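You operate a simulated robot arm through the tools that you are given. There is no shell and no other tool. Be economical: measure what you need, move in short steps, check, and stop when the job is done.

You run a simulated two-armed robot. Do the job below in one go: nothing can be reset, and whatever is moved stays where it is left.

## Task
Take the lid off the cube jar and lay it down on the grey work mat.

The check looks at the end state, three seconds after you hand in, the way a careful person would. Anything else that was tipped, shoved, dropped, spilled or broken makes it a failure. Lids that push on must go on centred and level and be pressed home; caps that screw on are set level and turned clockwise until they are tight.

## Robot
Two 7-joint arms with two-finger parallel grippers on one trunk, on a base that drives. Base frame: it is fixed to the floor where the robot stands at the start and does not move with it; the origin is under the middle of the robot, x ahead of it, y to its left, z up. Lengths are in mm, angles in degrees, forces in N, time in s.
The left shoulder is at the start at [50, 165, 1130], the right one opposite. With the tool pointing down near the work surface each hand reaches from about 240 to 700 mm from the robot's upright axis, wherever it stands, measured 20 degrees to its own side. Payload 3.91 kg a hand.
Tool frame (each hand has its own): the origin (TCP) lies between the finger pads and is the grasp point; the fingertips stand 30 mm ahead of it; z points along the fingers, y is the line along which they close. Largest opening 110 mm; finger width 20, thickness 10; the body of the gripper, 48 by 112 mm, starts 55 mm behind the TCP.
Orientation is told as [roll, pitch, yaw] about the base's x, y, z axes, in that order, counted from this pose: with the fingers straight down and closing along the base's y, the tool's x points along the base's -x, its y along +y and its z along -z.

## Interface
- The arms move only by the tool play_rows. It takes "left_targets", "right_targets" or both (then of equal length, played together; a hand with none holds still); each is a list of rows, each a list of 7 numbers: the turn, a rotation vector about the tool's x, y, z in units of 4 degrees (1.0 is 4 degrees), then the shift along the tool's x, y, z in units of 50 mm (1.0 is 50 mm), then the gripper command, from -1 (shut) to 1 (fully open), values between in proportion. In form: [[wx, wy, wz, x, y, z, claw], ...]. A call has 1 to 8 rows; each row shifts and turns the commanded pose from where the row before left it, along the tool's axes as they then stand. A call with a number of a shift or a turn outside -1 to 1 is refused whole. Each row takes 0.2 s and may step no farther than 50 mm and 8.6 degrees from the row before; otherwise, or with a gripper value out of range, the whole call is refused. Where a pose cannot be reached the arm comes as near as it can. A force on the tool above 40 N (or 10 N above the force at the start of the call, whichever is more), or a blocked arm, ends the call early, and 0.2 s more pass. The fingers move at their own pace (about 45 mm/s each) and stop on an object; they squeeze with about 27 N. The grip force told is the motor's: it shows also when the fingers shut on nothing. Time passes only in rows, and 0.2 s behind the last, so rows that do not move let the fingers close. The reply holds the time, the measured pose of the TCP, the force on the tool along the base axes, the opening and the grip force, in the units named above and with some noise, with the torque about the TCP (base axes, N m) and any sound that the robot's microphone picked up.
- Cameras (640 x 400 px; columns grow to the right, rows downward): "scene" is now at [116.8, -10.3, 1326.7]; the picture's right is [-0.15, -0.99, 0.00], its down [-0.42, 0.07, -0.90] and it looks along [0.89, -0.14, -0.43] (base axes); focal length 284 px, centre (320, 200). "left" rides on the left gripper at [73, -17, -103] in its tool frame; the picture's right is [0.23, 0.97, 0.00], its down [-0.76, 0.18, -0.62] and it looks along [-0.61, 0.14, 0.78] (tool axes); focal length 222 px, centre (320, 200). "right" rides on the right gripper at [72, 17, -103] in its tool frame; the picture's right is [-0.23, 0.97, 0.00], its down [-0.76, -0.18, -0.62] and it looks along [-0.61, -0.14, 0.78] (tool axes); focal length 222 px, centre (320, 200). There is no depth. A picture from a camera that has moved, and an enlarged one, comes with that camera's place and axes in the base frame and with its lens. The place of the scene camera against the robot may be out by one fixed shift of up to 18 mm in any direction.
- capture(camera): a new picture of that camera. It takes no simulated time.
- lift_body(by): slides the trunk up (or, below 0, down) by that many mm; the arms and the scene camera ride with it, the base frame stays. It gives what a move gives, with no picture.
- base_move(legs): drives the robot by 1 to 6 legs, each [ahead, left, turn to the left] in mm, mm and degrees, along the robot's own axes; the way and the turn of a leg run together, so that a leg with both is an arc; at most 1500 mm and 180 degrees a leg. The arms and the cameras ride along, it lands a little off, and it stops where it bumps. It gives what a move gives.
- head_to(pan, tilt): turns the head with the scene camera to pan (to the left, within 80 degrees either way) and tilt (down, from -29 to 69), counted from straight ahead of the robot. It gives what a move gives.
- close_up(camera, box): a new picture of the part [left, top, right, bottom] of that camera's present view, enlarged. It takes no simulated time.
- finish_job(): hands the job in; it is judged then, once.

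Work in short steps. Places have to be worked out from the pictures, the camera data and where the tool is seen: move nearer, look again, correct. Check each grasp and each placing, and mend what went wrong. You have 120 turns and 92 pictures in all, those below and enlarged ones among them. Open the grippers and draw the arms clear of the work before you hand the job in, unless the task says otherwise; then end with one line.

The tools are called after ">>>" as a command line: name --argument value ..., lists and objects as JSON in quotes. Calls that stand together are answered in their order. play_rows: Moves the arms, as the interface text tells. Its arguments: {"type":"object","properties":{"left_targets":{"type":"array","items":{"type":"array","items":{"type":"number"}}},"right_targets":{"type":"array","items":{"type":"array","items":{"type":"number"}}}},"required":[]} The other tools are called the same way: lift_body (by) slides the trunk up or down; base_move (legs) drives the base; head_to (pan, tilt) turns the head that bears the scene camera; capture (camera) takes a picture; close_up (camera, box) takes an enlarged picture of a part of a camera's view; finish_job () hands the job in.

At the start:

```text
clock: 0.0
left_tool_pos: [387.8, 152.4, 1111.8]
left_tool_rot: [-0.1, 0.0, 0.1]
left_ft_force: [0.5, 0.5, -0.3]
left_moment: [-0.01, 0.02, -0.02]
left_finger_gap: 110.0
left_finger_force: 0.1
right_tool_pos: [311.5, -167.4, 1206.5]
right_tool_rot: [0.2, 0.0, -0.2]
right_ft_force: [-0.5, 0.7, 0.2]
right_moment: [-0.03, 0.02, 0.03]
right_finger_gap: 110.1
right_finger_force: 0.1
trunk travel left (down, up): [-350.0, 153.0]
robot x, y, heading: [-2.7, 3.7, 0.1]
head pan, tilt: [-8.8, 25.4]
```

scene: 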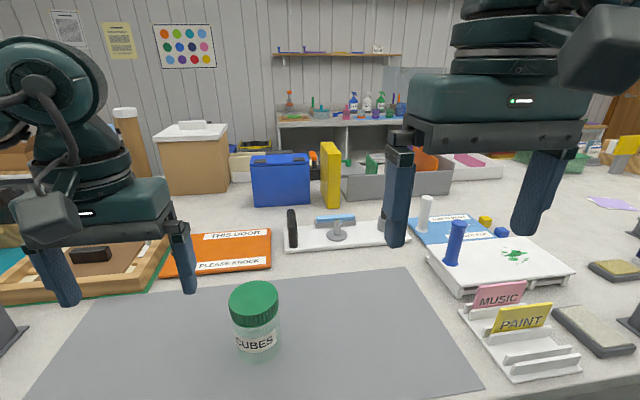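
right: 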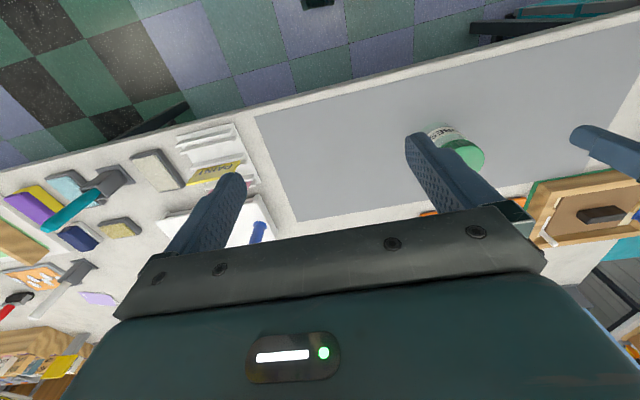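
left: 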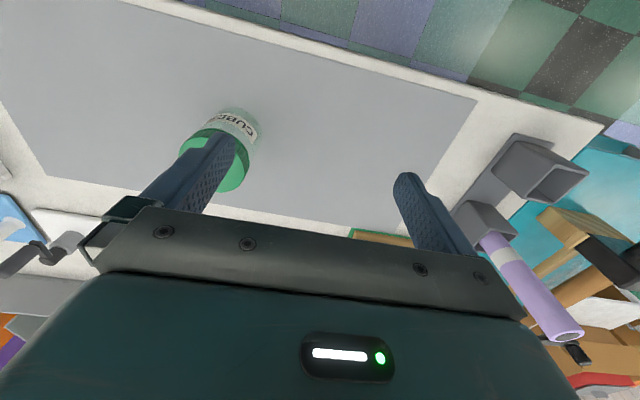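

The jar stands on the mat around (468, 43), lid top near z 985. I'll look closer to see what kind of lid it is.

>>> close_up --camera "scene" --box '[190, 260, 330, 380]'

>>> close_up --camera "right" --box '[390, 100, 510, 200]'

>>> close_up --camera "left" --box '[150, 80, 290, 210]'

```text
3.33 times, centred on (260, 320) of scene
camera zoom: at [116.8, -10.3, 1326.7], right [-0.15, -0.99, 0.0], down [-0.42, 0.07, -0.9], along [0.89, -0.14, -0.43], focal length 947 px, centre (520, -200)
```

zoom: 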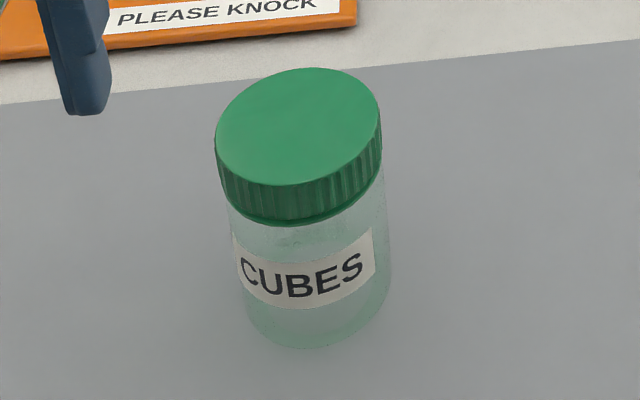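

```text
4.00 times, centred on (450, 150) of right
camera zoom: at [237.9, -151.0, 1309.1], right [0.23, 0.97, 0.0], down [0.76, -0.18, 0.62], along [0.61, -0.14, -0.78], focal length 888 px, centre (-200, 400)
```

zoom: 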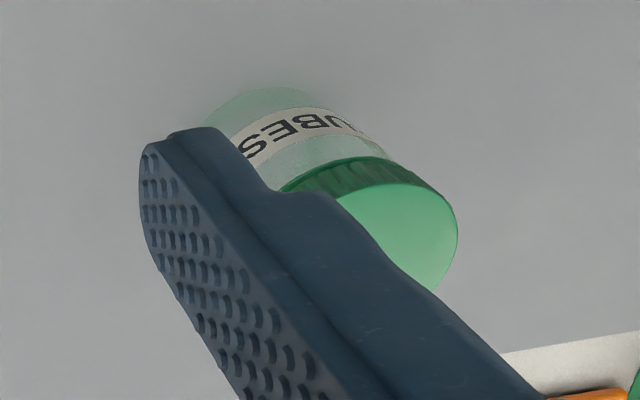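

```text
3.08 times, centred on (220, 145) of left
camera zoom: at [314.7, 136.2, 1215.8], right [-0.23, 0.97, 0.0], down [0.76, 0.18, 0.62], along [0.61, 0.14, -0.78], focal length 684 px, centre (628, 369)
```

zoom: 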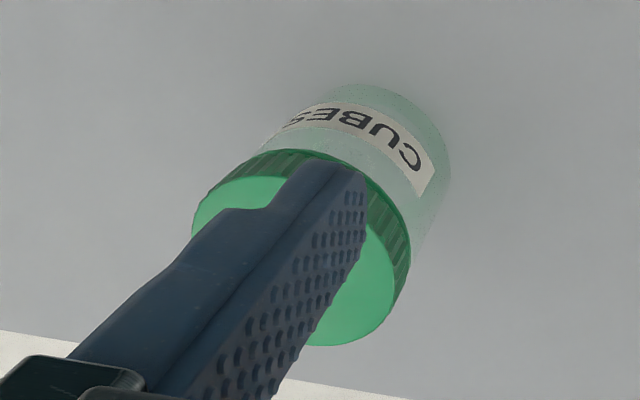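

Ribbed screw cap, about 80 mm wide, at roughly (472, 42), top near z 982; the table is near z 862. The plan is to hold the jar body with the right hand from the -y side, nearly horizontal, and unscrew with the left from above. First I reorient the right hand in free air.

>>> play_rows --right_targets '[[-0.68, 0.68, 0.97, 0, 0, 0, 1], [-0.68, 0.68, 0.97, 0, 0, 0, 1], [-0.68, 0.68, 0.97, 0, 0, 0, 1], [-0.68, 0.68, 0.97, 0, 0, 0, 1], [-0.68, 0.68, 0.97, 0, 0, 0, 1], [-0.68, 0.68, 0.97, 0, 0, 0, 1], [-0.68, 0.68, 0.97, 0, 0, 0, 1]]'

```text
clock: 1.6
left_tool_pos: [387.8, 152.8, 1111.6]
left_tool_rot: [0.0, 0.0, 0.1]
left_ft_force: [0.6, 0.0, -0.5]
left_moment: [0.0, -0.01, -0.01]
left_finger_gap: 109.8
left_finger_force: 0.1
right_tool_pos: [310.3, -167.0, 1208.0]
right_tool_rot: [14.6, 22.6, -24.8]
right_ft_force: [0.2, 0.2, 0.4]
right_moment: [0.0, 0.05, 0.01]
right_finger_gap: 110.1
right_finger_force: 0.0
trunk travel left (down, up): [-350.0, 153.0]
robot x, y, heading: [3.3, -0.1, -0.1]
head pan, tilt: [-8.8, 25.4]
```

The rotation is going cleanly, so I continue it.

>>> play_rows --right_targets '[[-0.68, 0.68, 0.97, 0, 0, 0, 1], [-0.68, 0.68, 0.97, 0, 0, 0, 1], [-0.68, 0.68, 0.97, 0, 0, 0, 1], [-0.68, 0.68, 0.97, 0, 0, 0, 1], [-0.68, 0.68, 0.97, 0, 0, 0, 1], [-0.68, 0.68, 0.97, 0, 0, 0, 1], [-0.68, 0.68, 0.97, 0, 0, 0, 1]]'

>>> play_rows --right_targets '[[-0.68, 0.68, 0.97, 0, 0, 0, 1], [-0.68, 0.68, 0.97, 0, 0, 0, 1], [-0.68, 0.68, 0.97, 0, 0, 0, 1], [-0.68, 0.68, 0.97, 0, 0, 0, 1], [-0.68, 0.68, 0.97, 0, 0, 0, 1], [-0.68, 0.68, 0.97, 0, 0, 0, 1]]'

>>> capture --camera "scene"

>>> capture --camera "right"

```text
clock: 3.2
left_tool_pos: [387.5, 153.0, 1111.2]
left_tool_rot: [0.0, -0.1, 0.1]
left_ft_force: [0.2, 0.2, 0.1]
left_moment: [0.03, -0.03, -0.03]
left_finger_gap: 109.9
left_finger_force: 0.0
right_tool_pos: [310.1, -167.8, 1206.7]
right_tool_rot: [19.2, 49.1, -49.8]
right_ft_force: [-0.4, -0.4, -0.2]
right_moment: [0.0, 0.01, -0.02]
right_finger_gap: 110.0
right_finger_force: 0.0
trunk travel left (down, up): [-350.0, 153.0]
robot x, y, heading: [-3.2, 0.6, 0.3]
head pan, tilt: [-8.8, 25.4]
```

```text
clock: 4.6
left_tool_pos: [387.0, 152.8, 1113.3]
left_tool_rot: [0.0, 0.2, 0.1]
left_ft_force: [-1.2, 0.6, -0.8]
left_moment: [0.01, -0.01, 0.0]
left_finger_gap: 109.9
left_finger_force: 0.0
right_tool_pos: [311.0, -167.4, 1206.0]
right_tool_rot: [-0.2, 70.2, -90.4]
right_ft_force: [-0.1, -0.4, -0.3]
right_moment: [-0.02, 0.0, 0.01]
right_finger_gap: 109.9
right_finger_force: 0.0
trunk travel left (down, up): [-350.0, 153.0]
robot x, y, heading: [1.8, 2.6, 0.1]
head pan, tilt: [-8.8, 25.4]
```

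```text
85 pictures are left
camera scene: at [116.7, -10.4, 1326.8], right [-0.15, -0.99, 0.0], down [-0.42, 0.07, -0.9], along [0.89, -0.14, -0.43], focal length 284 px, centre (320, 200)
```

scene: 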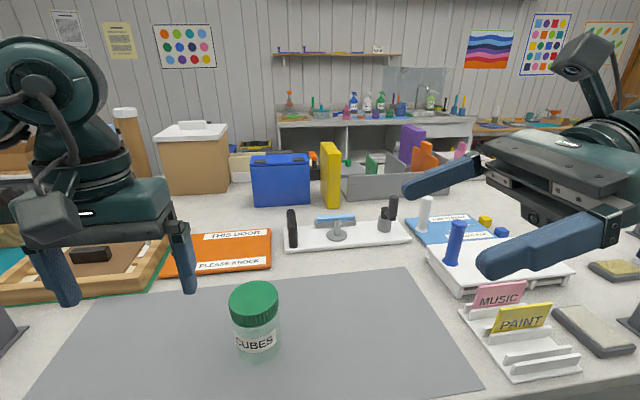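

```text
84 pictures are left
camera right: at [326.8, -240.9, 1308.4], right [0.97, -0.08, -0.22], down [-0.18, -0.84, -0.51], along [-0.14, 0.53, -0.83], focal length 222 px, centre (320, 200)
```

right: 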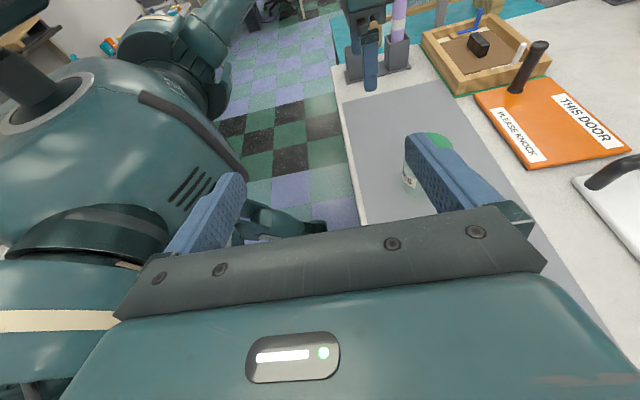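

Orientation is right with the camera on top. Next I move the right hand to a staging point around (472, -200, 1000).

>>> play_rows --right_targets '[[0, 0, 0, -0.683, 0.537, 0.132, 1], [0, 0, 0, -0.683, 0.537, 0.132, 1], [0, 0, 0, -0.683, 0.537, 0.132, 1], [0, 0, 0, -0.683, 0.537, 0.132, 1], [0, 0, 0, -0.683, 0.537, 0.132, 1], [0, 0, 0, -0.683, 0.537, 0.132, 1]]'

>>> capture --camera "scene"

>>> capture --camera "right"

```text
clock: 6.0
left_tool_pos: [388.2, 154.0, 1111.5]
left_tool_rot: [0.0, 0.0, 0.1]
left_ft_force: [-0.1, 0.4, -0.1]
left_moment: [0.01, 0.01, 0.01]
left_finger_gap: 110.1
left_finger_force: 0.1
right_tool_pos: [473.2, -202.6, 999.7]
right_tool_rot: [-0.2, 70.2, -90.1]
right_ft_force: [-0.7, 0.7, -0.5]
right_moment: [0.0, 0.01, 0.03]
right_finger_gap: 109.9
right_finger_force: 0.0
trunk travel left (down, up): [-350.0, 153.0]
robot x, y, heading: [-4.0, 0.6, 0.1]
head pan, tilt: [-8.8, 25.4]
```

```text
83 pictures are left
camera scene: at [117.2, -10.4, 1326.7], right [-0.15, -0.99, 0.0], down [-0.42, 0.07, -0.9], along [0.89, -0.14, -0.43], focal length 284 px, centre (320, 200)
```

scene: 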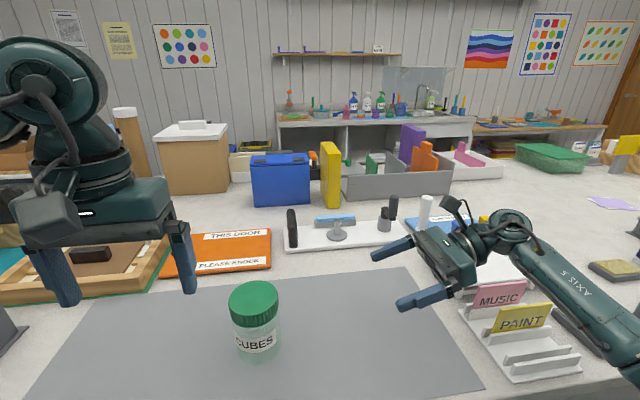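

```text
82 pictures are left
camera right: at [489.9, -276.1, 1102.0], right [0.97, -0.08, -0.21], down [-0.18, -0.84, -0.5], along [-0.14, 0.53, -0.84], focal length 222 px, centre (320, 200)
```

right: 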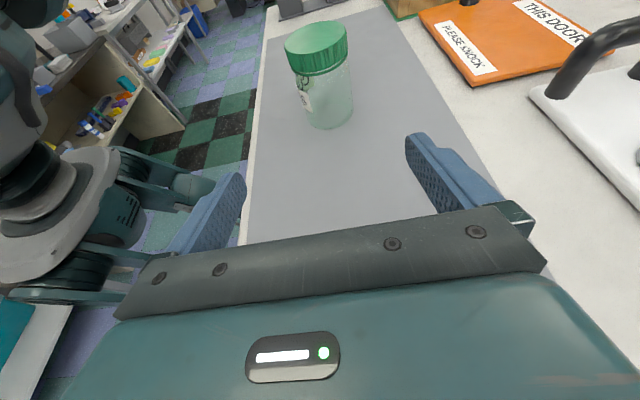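

From the right and left cameras together, the jar axis comes out at about (481.5, 37), lid top ~967, table ~864. I move to a pre-grasp on the tool's approach line and check the view.

>>> play_rows --right_targets '[[0, 0, 0, -0.133, 0.055, 0.647, 1], [0, 0, 0, -0.133, 0.055, 0.647, 1], [0, 0, 0, -0.133, 0.055, 0.647, 1]]'

>>> capture --camera "right"

>>> capture --camera "scene"

```text
clock: 6.8
left_tool_pos: [387.5, 153.4, 1111.7]
left_tool_rot: [-0.1, 0.0, 0.2]
left_ft_force: [0.5, -0.2, 0.0]
left_moment: [0.01, 0.0, 0.0]
left_finger_gap: 110.1
left_finger_force: 0.1
right_tool_pos: [481.7, -115.5, 947.0]
right_tool_rot: [-0.1, 70.2, -90.2]
right_ft_force: [0.0, -0.2, 0.1]
right_moment: [0.01, -0.01, 0.0]
right_finger_gap: 110.2
right_finger_force: 0.0
trunk travel left (down, up): [-350.0, 153.0]
robot x, y, heading: [2.4, -3.0, 0.0]
head pan, tilt: [-8.8, 25.4]
```

```text
81 pictures are left
camera right: at [498.1, -189.2, 1049.8], right [0.97, -0.08, -0.21], down [-0.18, -0.84, -0.51], along [-0.14, 0.53, -0.84], focal length 222 px, centre (320, 200)
```

right: 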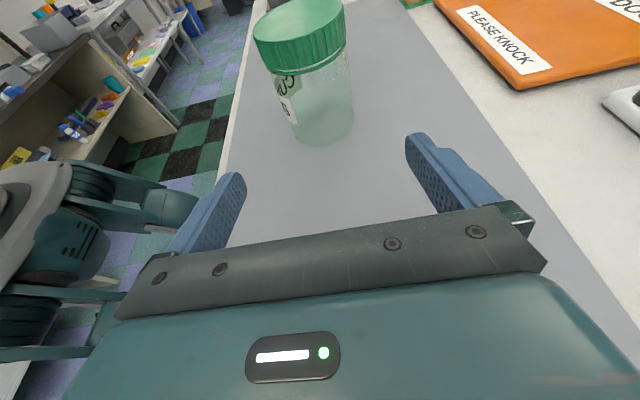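

```text
80 pictures are left
camera scene: at [117.0, -10.2, 1326.8], right [-0.15, -0.99, 0.0], down [-0.42, 0.07, -0.9], along [0.89, -0.14, -0.43], focal length 284 px, centre (320, 200)
```

scene: 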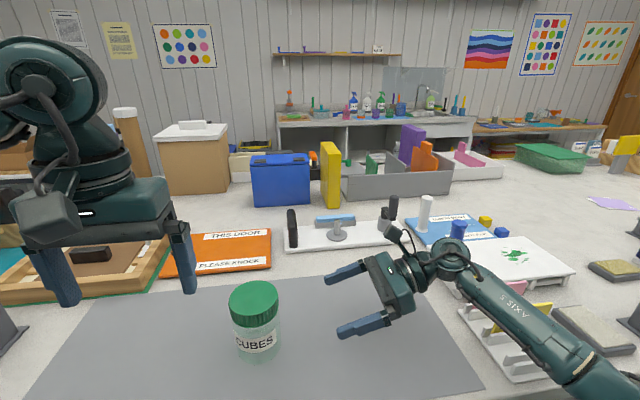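

Refined jar axis is (480.5, 37). I advance along the approach line half way, then look.

>>> play_rows --right_targets '[[0, 0, 0, 0, -0.012, 0.74, 1], [0, 0, 0, 0, -0.012, 0.74, 1]]'

>>> capture --camera "scene"

>>> capture --camera "right"

```text
clock: 7.4
left_tool_pos: [387.4, 154.0, 1111.0]
left_tool_rot: [0.0, 0.0, 0.0]
left_ft_force: [-0.2, -0.4, 0.4]
left_moment: [0.01, -0.01, 0.02]
left_finger_gap: 110.1
left_finger_force: 0.1
right_tool_pos: [480.4, -47.2, 920.4]
right_tool_rot: [-0.2, 70.1, -90.3]
right_ft_force: [0.4, -0.7, -0.5]
right_moment: [-0.03, 0.02, -0.03]
right_finger_gap: 109.9
right_finger_force: 0.1
trunk travel left (down, up): [-350.0, 153.0]
robot x, y, heading: [-0.2, -0.2, -0.2]
head pan, tilt: [-8.8, 25.4]
```

```text
79 pictures are left
camera scene: at [116.9, -10.1, 1326.8], right [-0.15, -0.99, 0.0], down [-0.42, 0.07, -0.9], along [0.89, -0.14, -0.43], focal length 284 px, centre (320, 200)
```

scene: 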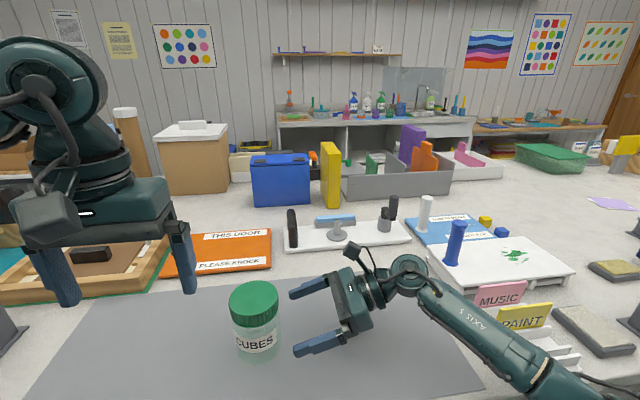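

```text
78 pictures are left
camera right: at [497.3, -120.1, 1023.6], right [0.97, -0.08, -0.21], down [-0.18, -0.84, -0.51], along [-0.14, 0.53, -0.84], focal length 222 px, centre (320, 200)
```

right: 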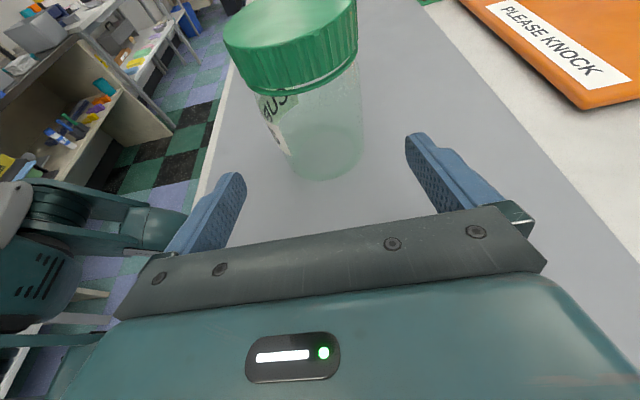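

The jar is centred between the fingers. I advance the remaining ~74 mm.

>>> play_rows --right_targets '[[0, 0, 0, 0, 0, 0.5, 1], [0, 0, 0, 0, 0, 0.5, 1], [0, 0, 0, 0, 0, 0.48, 1]]'

>>> capture --camera "scene"

>>> capture --camera "right"

```text
clock: 8.2
left_tool_pos: [387.2, 153.8, 1112.0]
left_tool_rot: [0.1, 0.1, 0.1]
left_ft_force: [-0.2, 0.0, 0.1]
left_moment: [-0.01, 0.01, 0.02]
left_finger_gap: 109.8
left_finger_force: 0.0
right_tool_pos: [478.1, 25.4, 896.7]
right_tool_rot: [-0.2, 70.1, -90.2]
right_ft_force: [0.5, 0.3, 0.7]
right_moment: [0.0, 0.02, 0.06]
right_finger_gap: 110.0
right_finger_force: 0.0
trunk travel left (down, up): [-350.0, 153.0]
robot x, y, heading: [1.2, 0.5, 0.0]
head pan, tilt: [-8.8, 25.4]
```

```text
77 pictures are left
camera scene: at [116.9, -10.1, 1326.8], right [-0.15, -0.99, 0.0], down [-0.42, 0.07, -0.9], along [0.89, -0.14, -0.43], focal length 284 px, centre (320, 200)
```

scene: 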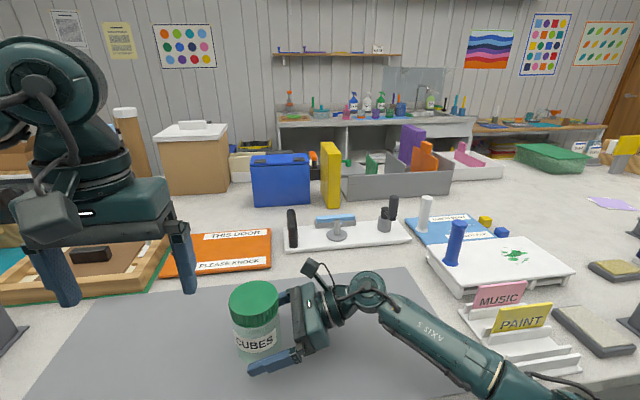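

```text
76 pictures are left
camera right: at [494.9, -49.0, 998.6], right [0.97, -0.08, -0.21], down [-0.18, -0.84, -0.51], along [-0.14, 0.53, -0.84], focal length 222 px, centre (320, 200)
```

right: 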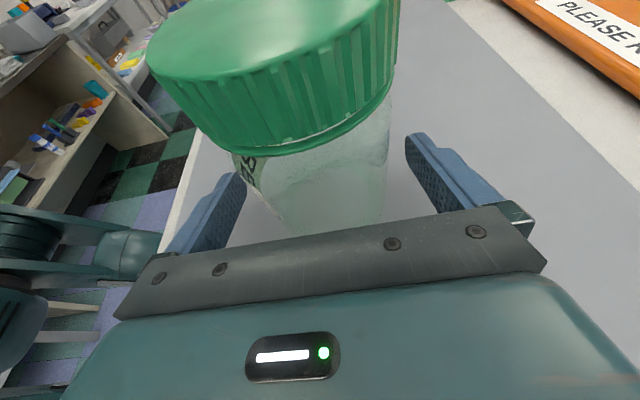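

The jar sits between the pads with the palm clear. I close the right gripper on the body.

>>> play_rows --right_targets '[[0, 0, 0, 0, 0, 0, -1], [0, 0, 0, 0, 0, 0, -1], [0, 0, 0, 0, 0, 0, -1], [0, 0, 0, 0, 0, 0, -1], [0, 0, 0, 0, 0, 0, -1]]'

>>> close_up --camera "scene" --box '[190, 260, 350, 380]'

```text
clock: 9.4
left_tool_pos: [387.6, 153.1, 1112.9]
left_tool_rot: [0.0, 0.1, 0.2]
left_ft_force: [0.3, 0.2, 0.2]
left_moment: [-0.01, -0.02, 0.01]
left_finger_gap: 110.3
left_finger_force: 0.1
right_tool_pos: [478.7, 23.8, 895.5]
right_tool_rot: [-0.2, 70.2, -90.2]
right_ft_force: [0.4, 0.8, 1.7]
right_moment: [-0.01, -0.02, 0.02]
right_finger_gap: 70.7
right_finger_force: 27.7
trunk travel left (down, up): [-350.0, 153.0]
robot x, y, heading: [-2.7, 0.3, 0.0]
head pan, tilt: [-8.8, 25.4]
```

```text
3.33 times, centred on (270, 320) of scene
camera zoom: at [116.8, -10.3, 1326.8], right [-0.15, -0.99, 0.0], down [-0.42, 0.07, -0.9], along [0.89, -0.14, -0.43], focal length 947 px, centre (487, -200)
```

zoom: 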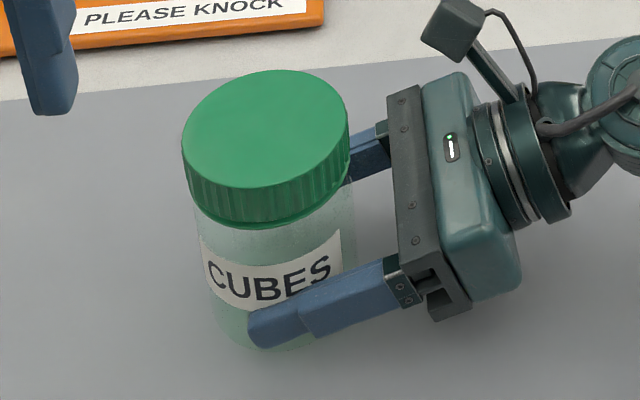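

The right hand holds the jar firmly (70.7 mm, 27.7 N) with the axis at x≈478.7. I now yaw the left hand -90° in place to get a long anticlockwise stroke.

>>> play_rows --left_targets '[[0, 0, 0.98, 0, 0, 0, 1], [0, 0, 0.98, 0, 0, 0, 1], [0, 0, 0.98, 0, 0, 0, 1], [0, 0, 0.98, 0, 0, 0, 1], [0, 0, 0.98, 0, 0, 0, 1], [0, 0, 0.98, 0, 0, 0, 1], [0, 0, 0.98, 0, 0, 0, 1], [0, 0, 0.98, 0, 0, 0, 1]]' --right_targets '[[0, 0, 0, 0, 0, 0, -1], [0, 0, 0, 0, 0, 0, -1], [0, 0, 0, 0, 0, 0, -1], [0, 0, 0, 0, 0, 0, -1], [0, 0, 0, 0, 0, 0, -1], [0, 0, 0, 0, 0, 0, -1], [0, 0, 0, 0, 0, 0, -1], [0, 0, 0, 0, 0, 0, -1]]'

>>> play_rows --left_targets '[[0, 0, 0.98, 0, 0, 0, 1], [0, 0, 0.98, 0, 0, 0, 1], [0, 0, 0.98, 0, 0, 0, 1], [0, 0, 0.98, 0, 0, 0, 1], [0, 0, 0.98, 0, 0, 0, 1], [0, 0, 0.98, 0, 0, 0, 1], [0, 0, 0.98, 0, 0, 0, 1], [0, 0, 0.98, 0, 0, 0, 1]]' --right_targets '[[0, 0, 0, 0, 0, 0, -1], [0, 0, 0, 0, 0, 0, -1], [0, 0, 0, 0, 0, 0, -1], [0, 0, 0, 0, 0, 0, -1], [0, 0, 0, 0, 0, 0, -1], [0, 0, 0, 0, 0, 0, -1], [0, 0, 0, 0, 0, 0, -1], [0, 0, 0, 0, 0, 0, -1]]'

>>> play_rows --left_targets '[[0, 0, 0.98, 0, 0, 0, 1], [0, 0, 0.98, 0, 0, 0, 1], [0, 0, 0.98, 0, 0, 0, 1], [0, 0, 0.98, 0, 0, 0, 1], [0, 0, 0.98, 0, 0, 0, 1], [0, 0, 0.98, 0, 0, 0, 1], [0, 0, 0.98, 0, 0, 0, 1]]' --right_targets '[[0, 0, 0, 0, 0, 0, -1], [0, 0, 0, 0, 0, 0, -1], [0, 0, 0, 0, 0, 0, -1], [0, 0, 0, 0, 0, 0, -1], [0, 0, 0, 0, 0, 0, -1], [0, 0, 0, 0, 0, 0, -1], [0, 0, 0, 0, 0, 0, -1]]'

>>> capture --camera "scene"

>>> capture --camera "left"

```text
clock: 11.2
left_tool_pos: [388.7, 153.7, 1111.4]
left_tool_rot: [0.0, 0.1, -31.4]
left_ft_force: [0.1, -0.4, 0.2]
left_moment: [0.0, -0.02, -0.02]
left_finger_gap: 109.9
left_finger_force: 0.1
right_tool_pos: [477.9, 23.6, 895.2]
right_tool_rot: [-0.1, 70.2, -90.2]
right_ft_force: [-0.5, -0.8, 0.8]
right_moment: [-0.01, -0.05, 0.0]
right_finger_gap: 70.5
right_finger_force: 26.9
trunk travel left (down, up): [-350.0, 153.0]
robot x, y, heading: [-0.6, 4.4, 0.0]
head pan, tilt: [-8.8, 25.4]
```

```text
clock: 13.0
left_tool_pos: [388.0, 153.6, 1111.4]
left_tool_rot: [0.0, 0.0, -62.7]
left_ft_force: [0.4, -0.1, -0.5]
left_moment: [0.01, 0.0, -0.01]
left_finger_gap: 109.7
left_finger_force: 0.1
right_tool_pos: [477.7, 24.2, 896.8]
right_tool_rot: [-0.1, 70.2, -90.2]
right_ft_force: [0.0, 0.0, -0.2]
right_moment: [-0.02, -0.07, -0.02]
right_finger_gap: 70.8
right_finger_force: 26.8
trunk travel left (down, up): [-350.0, 153.0]
robot x, y, heading: [3.4, -0.9, -0.3]
head pan, tilt: [-8.8, 25.4]
```

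```text
clock: 14.6
left_tool_pos: [307.9, 104.2, 1102.3]
left_tool_rot: [0.1, 0.1, -89.9]
left_ft_force: [0.3, 0.3, -1.0]
left_moment: [0.03, 0.0, 0.0]
left_finger_gap: 110.0
left_finger_force: 0.1
left hand out of reach, approached as far as the arm can: row 2, 3, 4, 5, 6, 7
right_tool_pos: [478.6, 23.8, 894.9]
right_tool_rot: [-0.1, 70.3, -90.3]
right_ft_force: [-0.2, -0.4, 0.7]
right_moment: [-0.02, -0.02, 0.01]
right_finger_gap: 70.6
right_finger_force: 27.0
trunk travel left (down, up): [-350.0, 153.0]
robot x, y, heading: [1.0, 0.2, -0.0]
head pan, tilt: [-8.8, 25.4]
```

```text
74 pictures are left
camera scene: at [116.9, -10.4, 1326.7], right [-0.15, -0.99, 0.0], down [-0.42, 0.07, -0.9], along [0.89, -0.14, -0.43], focal length 284 px, centre (320, 200)
```

scene: 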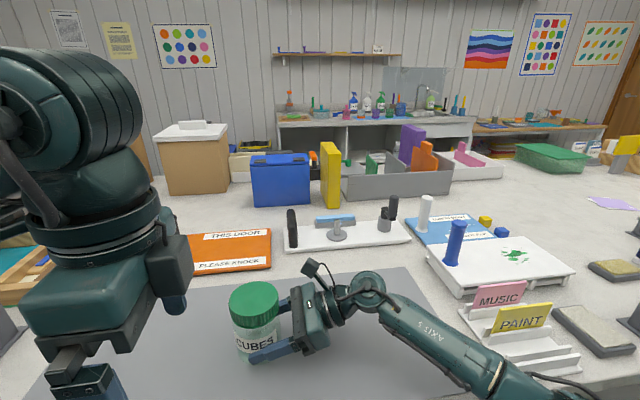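

```text
73 pictures are left
camera left: at [290.3, 176.4, 1205.7], right [0.97, 0.23, 0.0], down [0.18, -0.76, 0.62], along [0.14, -0.61, -0.78], focal length 222 px, centre (320, 200)
```

left: 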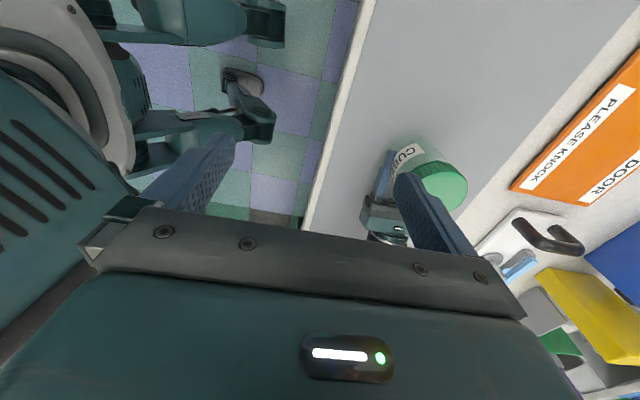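

The left arm hits a reach limit past about -65° yaw and drifted. I back off to about -60°.

>>> play_rows --left_targets '[[0, 0, -0.98, 0, 0, 0, 1], [0, 0, -0.98, 0, 0, 0, 1], [0, 0, -0.98, 0, 0, 0, 1], [0, 0, -0.98, 0, 0, 0, 1], [0, 0, -0.98, 0, 0, 0, 1], [0, 0, -0.98, 0, 0, 0, 1], [0, 0, -0.98, 0, 0, 0, 1], [0, 0, 0, 0, 0, 0, 1]]' --right_targets '[[0, 0, 0, 0, 0, 0, -1], [0, 0, 0, 0, 0, 0, -1], [0, 0, 0, 0, 0, 0, -1], [0, 0, 0, 0, 0, 0, -1], [0, 0, 0, 0, 0, 0, -1], [0, 0, 0, 0, 0, 0, -1], [0, 0, 0, 0, 0, 0, -1], [0, 0, 0, 0, 0, 0, -1]]'

```text
clock: 16.4
left_tool_pos: [308.1, 104.3, 1101.9]
left_tool_rot: [0.0, 0.0, -62.6]
left_ft_force: [-1.0, 0.0, -0.1]
left_moment: [0.04, -0.02, -0.01]
left_finger_gap: 109.9
left_finger_force: 0.0
right_tool_pos: [477.9, 23.9, 895.5]
right_tool_rot: [-0.3, 70.2, -90.3]
right_ft_force: [-0.1, -0.7, 0.4]
right_moment: [-0.05, 0.0, -0.03]
right_finger_gap: 70.4
right_finger_force: 26.9
trunk travel left (down, up): [-350.0, 153.0]
robot x, y, heading: [1.5, 0.8, -0.1]
head pan, tilt: [-8.8, 25.4]
```

The commanded pose is now (308, 104), yaw -62.6. I move above the jar at z≈1080 and look.

>>> play_rows --left_targets '[[0, 0, 0, -0.69, 0.6, 0.11, 1], [0, 0, 0, -0.69, 0.6, 0.11, 1], [0, 0, 0, -0.69, 0.6, 0.11, 1], [0, 0, 0, -0.69, 0.6, 0.11, 1]]' --right_targets '[[0, 0, 0, 0, 0, 0, -1], [0, 0, 0, 0, 0, 0, -1], [0, 0, 0, 0, 0, 0, -1], [0, 0, 0, 0, 0, 0, -1]]'

>>> capture --camera "left"

>>> capture --camera "scene"

```text
clock: 17.4
left_tool_pos: [467.8, 40.7, 1080.7]
left_tool_rot: [0.0, 0.1, -62.5]
left_ft_force: [-0.3, 0.5, 0.0]
left_moment: [-0.01, -0.03, 0.01]
left_finger_gap: 109.8
left_finger_force: 0.2
left hand out of reach, approached as far as the arm can: row 4
right_tool_pos: [478.6, 23.5, 895.9]
right_tool_rot: [-0.2, 70.3, -90.3]
right_ft_force: [0.6, 0.8, 0.7]
right_moment: [-0.03, 0.02, -0.02]
right_finger_gap: 70.5
right_finger_force: 26.9
trunk travel left (down, up): [-350.0, 153.0]
robot x, y, heading: [-1.5, 2.0, 0.4]
head pan, tilt: [-8.8, 25.4]
```

```text
72 pictures are left
camera left: at [417.8, 97.1, 1185.0], right [0.76, 0.65, 0.0], down [0.51, -0.59, 0.62], along [0.41, -0.47, -0.78], focal length 222 px, centre (320, 200)
```

left: 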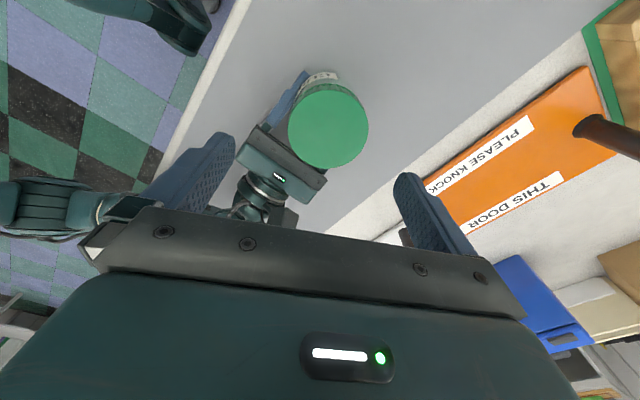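

```text
71 pictures are left
camera scene: at [116.7, -10.2, 1326.7], right [-0.15, -0.99, 0.0], down [-0.42, 0.07, -0.9], along [0.89, -0.14, -0.43], focal length 284 px, centre (320, 200)
```

scene: 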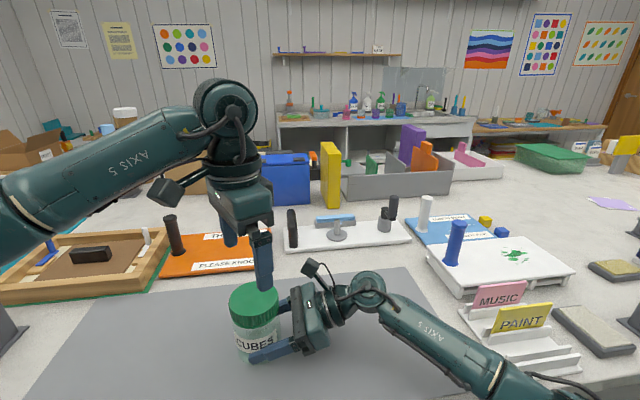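

The left view puts the lid centre at about (478, 40). I back the yaw off to about -51° and centre above it, lowering to z≈1040.

>>> play_rows --left_targets '[[0, 0, -0.98, 0, 0, 0, 1], [0, 0, -0.98, 0, 0, 0, 1], [0, 0, -0.98, 0, 0, 0, 1], [0, 0, 0, -0.15, 0.15, 0.4, 1], [0, 0, 0, 0, 0, 0.4, 1]]' --right_targets '[[0, 0, 0, 0, 0, 0, -1], [0, 0, 0, 0, 0, 0, -1], [0, 0, 0, 0, 0, 0, -1], [0, 0, 0, 0, 0, 0, -1], [0, 0, 0, 0, 0, 0, -1]]'

>>> capture --camera "left"

>>> capture --camera "right"

```text
clock: 18.6
left_tool_pos: [478.0, 41.3, 1039.7]
left_tool_rot: [-0.1, 0.0, -50.8]
left_ft_force: [-1.2, 0.0, -0.5]
left_moment: [-0.01, 0.0, -0.01]
left_finger_gap: 110.5
left_finger_force: 0.0
right_tool_pos: [477.8, 23.6, 896.2]
right_tool_rot: [-0.2, 70.3, -90.2]
right_ft_force: [-0.6, -0.3, 0.1]
right_moment: [-0.03, 0.0, 0.0]
right_finger_gap: 70.2
right_finger_force: 27.2
trunk travel left (down, up): [-350.0, 153.0]
robot x, y, heading: [1.3, 2.2, 0.1]
head pan, tilt: [-8.8, 25.4]
```

```text
70 pictures are left
camera left: at [418.1, 86.3, 1144.0], right [0.61, 0.79, 0.0], down [0.62, -0.48, 0.62], along [0.49, -0.38, -0.78], focal length 222 px, centre (320, 200)
```

left: 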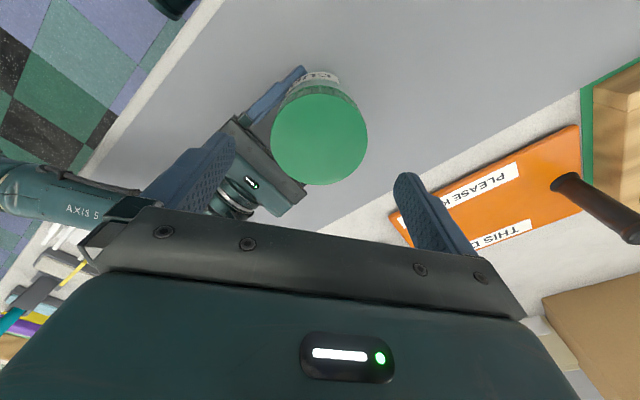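

```text
69 pictures are left
camera right: at [495.0, -49.5, 998.7], right [0.97, -0.08, -0.21], down [-0.18, -0.84, -0.51], along [-0.14, 0.53, -0.84], focal length 222 px, centre (320, 200)
```

right: 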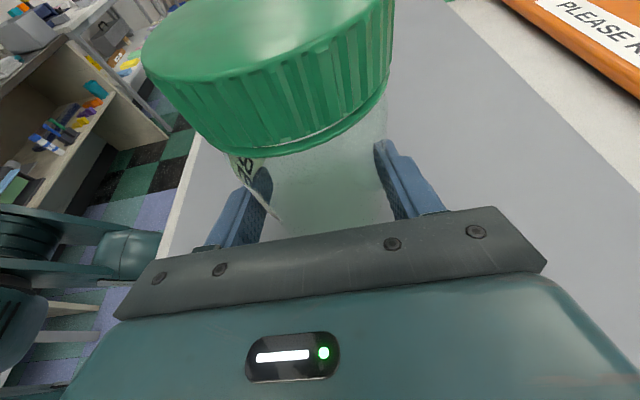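

Centre confirmed at (477.7, 40), directly below. I lower to TCP z≈978 with the tips just above the cap's lower rim.

>>> play_rows --left_targets '[[0, 0, 0, 0, 0, 0.41, 1], [0, 0, 0, 0, 0, 0.41, 1], [0, 0, 0, 0, 0, 0.41, 1], [0, 0, 0, 0, 0, 0, 1]]' --right_targets '[[0, 0, 0, 0, 0, 0, -1], [0, 0, 0, 0, 0, 0, -1], [0, 0, 0, 0, 0, 0, -1], [0, 0, 0, 0, 0, 0, -1]]'

>>> capture --camera "right"

>>> close_up --camera "scene" --box '[190, 230, 350, 380]'

```text
clock: 19.6
left_tool_pos: [476.0, 41.4, 979.5]
left_tool_rot: [0.0, 0.0, -50.9]
left_ft_force: [-0.1, 0.3, 0.1]
left_moment: [0.02, 0.02, -0.01]
left_finger_gap: 110.1
left_finger_force: 0.0
right_tool_pos: [477.8, 24.2, 896.4]
right_tool_rot: [-0.2, 70.1, -90.2]
right_ft_force: [-1.0, -0.8, -0.1]
right_moment: [0.0, -0.03, -0.03]
right_finger_gap: 70.5
right_finger_force: 26.6
trunk travel left (down, up): [-350.0, 153.0]
robot x, y, heading: [0.8, 0.9, 0.1]
head pan, tilt: [-8.8, 25.4]
```

```text
68 pictures are left
camera right: at [494.9, -49.6, 998.7], right [0.97, -0.08, -0.21], down [-0.18, -0.84, -0.51], along [-0.14, 0.53, -0.84], focal length 222 px, centre (320, 200)
```

right: 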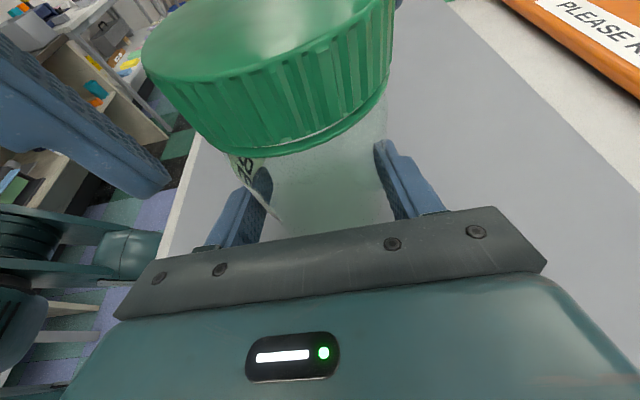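

```text
2.67 times, centred on (270, 305) of scene
camera zoom: at [116.9, -10.4, 1326.7], right [-0.15, -0.99, 0.0], down [-0.42, 0.07, -0.9], along [0.89, -0.14, -0.43], focal length 758 px, centre (453, -80)
```

zoom: 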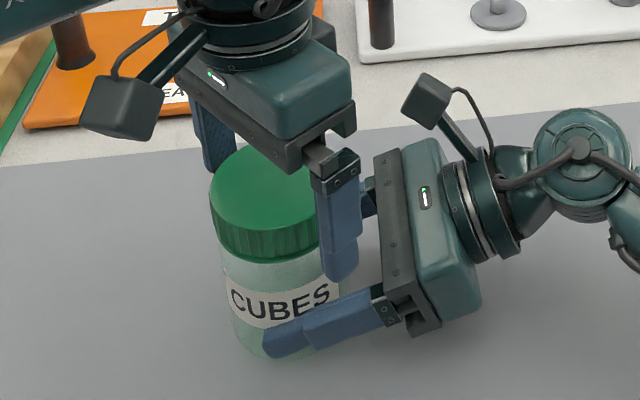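

The fingers straddle the cap and clear the right hand. I close the left gripper.

>>> play_rows --left_targets '[[0, 0, 0, 0, 0, 0, -1], [0, 0, 0, 0, 0, 0, -1], [0, 0, 0, 0, 0, 0, -1], [0, 0, 0, 0, 0, 0, -1], [0, 0, 0, 0, 0, 0, -1]]' --right_targets '[[0, 0, 0, 0, 0, 0, -1], [0, 0, 0, 0, 0, 0, -1], [0, 0, 0, 0, 0, 0, -1], [0, 0, 0, 0, 0, 0, -1], [0, 0, 0, 0, 0, 0, -1]]'

>>> capture --camera "right"

```text
clock: 20.8
left_tool_pos: [476.9, 40.0, 979.0]
left_tool_rot: [0.0, 0.0, -50.8]
left_ft_force: [2.2, 3.0, -0.4]
left_moment: [-0.01, -0.03, 0.08]
left_finger_gap: 84.7
left_finger_force: 27.5
right_tool_pos: [478.3, 24.1, 896.4]
right_tool_rot: [-0.2, 70.1, -90.2]
right_ft_force: [-3.3, -2.9, -0.6]
right_moment: [0.27, -0.28, -0.01]
right_finger_gap: 70.8
right_finger_force: 26.7
trunk travel left (down, up): [-350.0, 153.0]
robot x, y, heading: [-2.9, -2.2, -0.1]
head pan, tilt: [-8.8, 25.4]
```

```text
66 pictures are left
camera right: at [494.9, -49.6, 998.7], right [0.97, -0.08, -0.21], down [-0.18, -0.84, -0.51], along [-0.14, 0.53, -0.84], focal length 222 px, centre (320, 200)
```

right: 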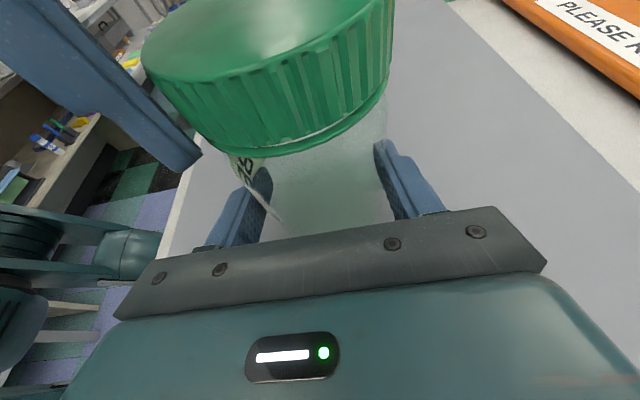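

Gripped at 84.7 mm with small side force. I start turning anticlockwise.

>>> play_rows --left_targets '[[0, 0, -1, 0, 0, 0, -1], [0, 0, -1, 0, 0, 0, -1], [0, 0, -1, 0, 0, 0, -1], [0, 0, -1, 0, 0, 0, -1]]' --right_targets '[[0, 0, 0, 0, 0, 0, -1], [0, 0, 0, 0, 0, 0, -1], [0, 0, 0, 0, 0, 0, -1], [0, 0, 0, 0, 0, 0, -1]]'

>>> capture --camera "right"

```text
clock: 21.8
left_tool_pos: [477.1, 39.7, 979.9]
left_tool_rot: [-0.1, 0.0, -34.8]
left_ft_force: [-4.6, -1.0, 0.6]
left_moment: [0.08, 0.07, -0.04]
left_finger_gap: 84.9
left_finger_force: 26.6
right_tool_pos: [478.3, 23.0, 897.3]
right_tool_rot: [-0.3, 70.3, -90.5]
right_ft_force: [4.1, 1.4, -0.2]
right_moment: [-0.14, 0.29, -0.03]
right_finger_gap: 70.5
right_finger_force: 26.7
trunk travel left (down, up): [-350.0, 153.0]
robot x, y, heading: [-1.7, 3.6, -0.0]
head pan, tilt: [-8.8, 25.4]
```

```text
65 pictures are left
camera right: at [495.3, -49.7, 998.7], right [0.97, -0.08, -0.22], down [-0.18, -0.84, -0.51], along [-0.14, 0.53, -0.84], focal length 222 px, centre (320, 200)
```

right: 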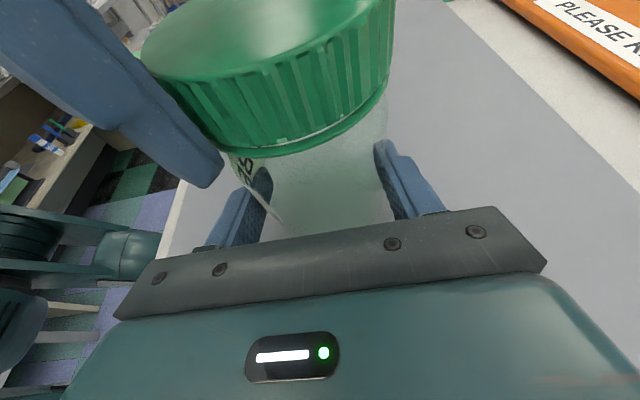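

The jar stays put (label unmoved) with little torque, so the cap is turning. I continue.

>>> play_rows --left_targets '[[0, 0, -1, 0, 0, 0, -1], [0, 0, -1, 0, 0, 0, -1], [0, 0, -1, 0, 0, 0, -1], [0, 0, -1, 0, 0, 0, -1], [0, 0, -1, 0, 0, 0, -1], [0, 0, -1, 0, 0, 0, -1], [0, 0, -1, 0, 0, 0, -1], [0, 0, -1, 0, 0, 0, -1]]' --right_targets '[[0, 0, 0, 0, 0, 0, -1], [0, 0, 0, 0, 0, 0, -1], [0, 0, 0, 0, 0, 0, -1], [0, 0, 0, 0, 0, 0, -1], [0, 0, 0, 0, 0, 0, -1], [0, 0, 0, 0, 0, 0, -1], [0, 0, 0, 0, 0, 0, -1], [0, 0, 0, 0, 0, 0, -1]]'

>>> capture --camera "right"

```text
clock: 23.6
left_tool_pos: [478.1, 40.7, 980.0]
left_tool_rot: [0.0, 0.1, -2.7]
left_ft_force: [-14.5, -7.9, 0.2]
left_moment: [-0.26, 0.61, -0.05]
left_finger_gap: 84.7
left_finger_force: 27.0
right_tool_pos: [479.1, 22.3, 896.4]
right_tool_rot: [-0.1, 70.4, -90.2]
right_ft_force: [15.1, 7.6, 0.6]
right_moment: [-0.36, 0.4, -0.27]
right_finger_gap: 69.5
right_finger_force: 27.4
trunk travel left (down, up): [-350.0, 153.0]
robot x, y, heading: [2.2, -4.2, -0.1]
head pan, tilt: [-8.8, 25.4]
```

```text
64 pictures are left
camera right: at [495.3, -49.8, 999.3], right [0.97, -0.08, -0.21], down [-0.18, -0.84, -0.51], along [-0.14, 0.53, -0.84], focal length 222 px, centre (320, 200)
```

right: 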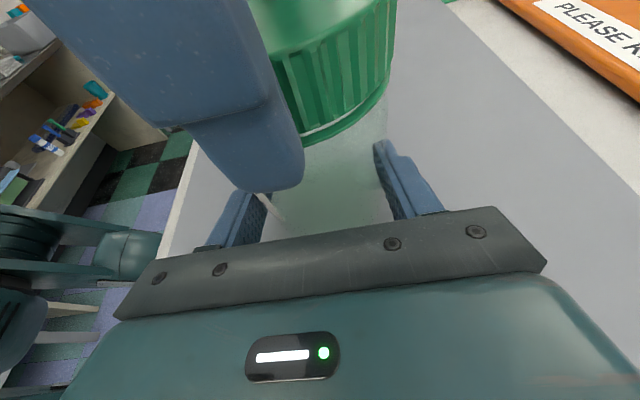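

Side force is building, because the grasp is slightly off the axis. I relieve it by shifting (-1.5, -0.8) mm without turning and read the force.

>>> play_rows --left_targets '[[0, 0, 0, 0.03, -0.016, 0, -1], [0, 0, 0, 0, 0, 0, -1]]' --right_targets '[[0, 0, 0, 0, 0, 0, -1], [0, 0, 0, 0, 0, 0, -1]]'

```text
clock: 24.2
left_tool_pos: [476.9, 40.8, 981.1]
left_tool_rot: [0.0, -0.2, -2.8]
left_ft_force: [-6.9, -5.8, 0.1]
left_moment: [-0.54, 0.45, 0.02]
left_finger_gap: 84.7
left_finger_force: 27.1
right_tool_pos: [478.2, 23.3, 897.5]
right_tool_rot: [0.1, 70.3, -90.0]
right_ft_force: [8.8, 5.3, 3.5]
right_moment: [0.22, -0.07, -0.18]
right_finger_gap: 69.8
right_finger_force: 27.2
trunk travel left (down, up): [-350.0, 153.0]
robot x, y, heading: [-1.8, 1.1, 0.2]
head pan, tilt: [-8.8, 25.4]
```

Stiffness is about 5 N/mm. I continue turning with the residual nulled and a small per-step compensation for the eccentricity.

>>> play_rows --left_targets '[[0, 0, 0, 0.028, -0.022, 0, -1], [0, 0, -1, 0.003, -0.0046, 0, -1], [0, 0, -1, 0.003, -0.0046, 0, -1], [0, 0, -1, 0.003, -0.0046, 0, -1], [0, 0, -1, 0.003, -0.0046, 0, -1], [0, 0, -1, 0.003, -0.0046, 0, -1], [0, 0, -1, 0.003, -0.0046, 0, -1], [0, 0, -1, 0.003, -0.0046, 0, -1]]' --right_targets '[[0, 0, 0, 0, 0, 0, -1], [0, 0, 0, 0, 0, 0, -1], [0, 0, 0, 0, 0, 0, -1], [0, 0, 0, 0, 0, 0, -1], [0, 0, 0, 0, 0, 0, -1], [0, 0, 0, 0, 0, 0, -1], [0, 0, 0, 0, 0, 0, -1], [0, 0, 0, 0, 0, 0, -1]]'

```text
clock: 26.0
left_tool_pos: [474.8, 38.0, 979.6]
left_tool_rot: [0.0, -0.1, 25.3]
left_ft_force: [10.8, 12.3, -1.0]
left_moment: [0.35, -0.27, -0.03]
left_finger_gap: 84.3
left_finger_force: 26.7
right_tool_pos: [477.7, 24.0, 896.5]
right_tool_rot: [-0.1, 70.2, -90.2]
right_ft_force: [-11.6, -13.5, 5.7]
right_moment: [0.63, -0.48, 0.17]
right_finger_gap: 69.2
right_finger_force: 26.9
trunk travel left (down, up): [-350.0, 153.0]
robot x, y, heading: [-0.0, 0.5, -0.0]
head pan, tilt: [-8.8, 25.4]
```

That overcompensated. I shift back by (+2, +2.3) mm and continue turning in place with a shorter batch.

>>> play_rows --left_targets '[[0, 0, 0, -0.056, 0.025, 0, -1], [0, 0, -1, 0, 0, 0, -1], [0, 0, -1, 0, 0, 0, -1], [0, 0, -1, 0, 0, 0, -1], [0, 0, -1, 0, 0, 0, -1]]' --right_targets '[[0, 0, 0, 0, 0, 0, -1], [0, 0, 0, 0, 0, 0, -1], [0, 0, 0, 0, 0, 0, -1], [0, 0, 0, 0, 0, 0, -1], [0, 0, 0, 0, 0, 0, -1]]'

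>>> close_up --camera "scene" --box '[190, 230, 350, 380]'

```text
clock: 27.2
left_tool_pos: [476.6, 38.8, 979.5]
left_tool_rot: [-0.2, 0.0, 41.1]
left_ft_force: [-3.7, -6.4, 4.8]
left_moment: [0.05, 0.26, -0.05]
left_finger_gap: 84.0
left_finger_force: 27.4
right_tool_pos: [477.4, 24.4, 895.1]
right_tool_rot: [-0.1, 70.2, -90.4]
right_ft_force: [3.2, 6.1, -0.9]
right_moment: [-0.7, 0.05, -0.04]
right_finger_gap: 69.0
right_finger_force: 27.1
trunk travel left (down, up): [-350.0, 153.0]
robot x, y, heading: [-0.5, 1.0, -0.0]
head pan, tilt: [-8.8, 25.4]
```

```text
2.67 times, centred on (270, 305) of scene
camera zoom: at [116.6, -10.4, 1326.8], right [-0.15, -0.99, 0.0], down [-0.42, 0.07, -0.9], along [0.89, -0.14, -0.43], focal length 758 px, centre (453, -80)
```

zoom: 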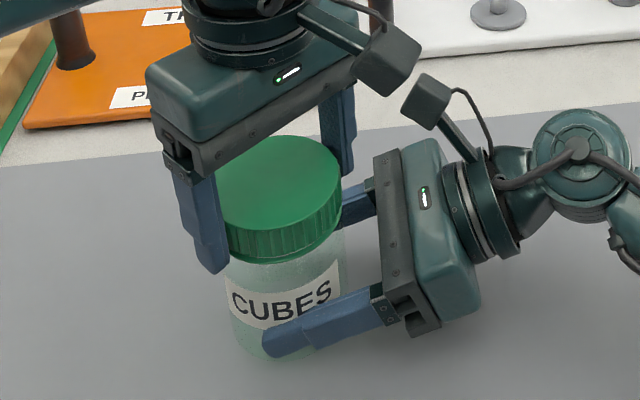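

The cap appears to be pushing upward (+4.8 N), meaning it is rising on the thread. I keep turning with a slight lift and recentre.

>>> play_rows --left_targets '[[0, 0, -1, 0.026, -0.009, -0.01, -1], [0, 0, -1, 0, 0, -0.006, -1], [0, 0, -1, 0, 0, -0.006, -1], [0, 0, -1, 0, 0, -0.006, -1], [0, 0, -1, 0, 0, -0.006, -1], [0, 0, -1, 0, 0, -0.006, -1], [0, 0, -1, 0, 0, -0.006, -1]]' --right_targets '[[0, 0, 0, 0, 0, 0, -1], [0, 0, 0, 0, 0, 0, -1], [0, 0, 0, 0, 0, 0, -1], [0, 0, 0, 0, 0, 0, -1], [0, 0, 0, 0, 0, 0, -1], [0, 0, 0, 0, 0, 0, -1], [0, 0, 0, 0, 0, 0, -1]]'

```text
clock: 28.8
left_tool_pos: [475.8, 37.5, 981.4]
left_tool_rot: [-0.1, 0.0, 69.3]
left_ft_force: [9.3, -11.4, -1.0]
left_moment: [-0.42, -0.33, -0.06]
left_finger_gap: 84.5
left_finger_force: 27.2
right_tool_pos: [477.6, 24.9, 897.8]
right_tool_rot: [-0.3, 70.2, -90.1]
right_ft_force: [-9.8, 11.1, 0.0]
right_moment: [-0.54, -0.5, 0.21]
right_finger_gap: 69.2
right_finger_force: 27.7
trunk travel left (down, up): [-350.0, 153.0]
robot x, y, heading: [-2.5, -3.2, 0.0]
head pan, tilt: [-8.8, 25.4]
```

No reach limit yet at +69°. I correct the side force and continue.

>>> play_rows --left_targets '[[0, 0, -1, 0.028, -0.05, -0.003, -1], [0, 0, -1, 0, 0, -0.003, -1], [0, 0, -1, 0, 0, -0.003, -1], [0, 0, -1, 0, 0, -0.003, -1], [0, 0, -1, 0, 0, -0.003, -1]]' --right_targets '[[0, 0, 0, 0, 0, 0, -1], [0, 0, 0, 0, 0, 0, -1], [0, 0, 0, 0, 0, 0, -1], [0, 0, 0, 0, 0, 0, -1], [0, 0, 0, 0, 0, 0, -1]]'

>>> close_up --camera "scene" --box '[190, 230, 350, 380]'

```text
clock: 30.0
left_tool_pos: [478.3, 37.6, 982.4]
left_tool_rot: [0.0, -0.1, 89.3]
left_ft_force: [10.7, 5.4, -2.6]
left_moment: [0.05, -0.46, -0.05]
left_finger_gap: 84.1
left_finger_force: 27.3
right_tool_pos: [478.5, 23.7, 896.5]
right_tool_rot: [0.0, 70.1, -90.1]
right_ft_force: [-11.5, -5.2, 2.7]
right_moment: [0.42, -0.46, 0.2]
right_finger_gap: 69.0
right_finger_force: 26.7
trunk travel left (down, up): [-350.0, 153.0]
robot x, y, heading: [0.8, -0.2, 0.2]
head pan, tilt: [-8.8, 25.4]
```

```text
2.67 times, centred on (270, 305) of scene
camera zoom: at [116.9, -10.3, 1326.7], right [-0.15, -0.99, 0.0], down [-0.42, 0.07, -0.9], along [0.89, -0.14, -0.43], focal length 758 px, centre (453, -80)
```

zoom: 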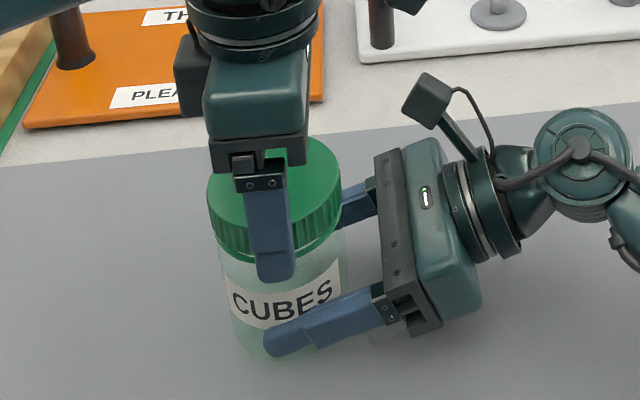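

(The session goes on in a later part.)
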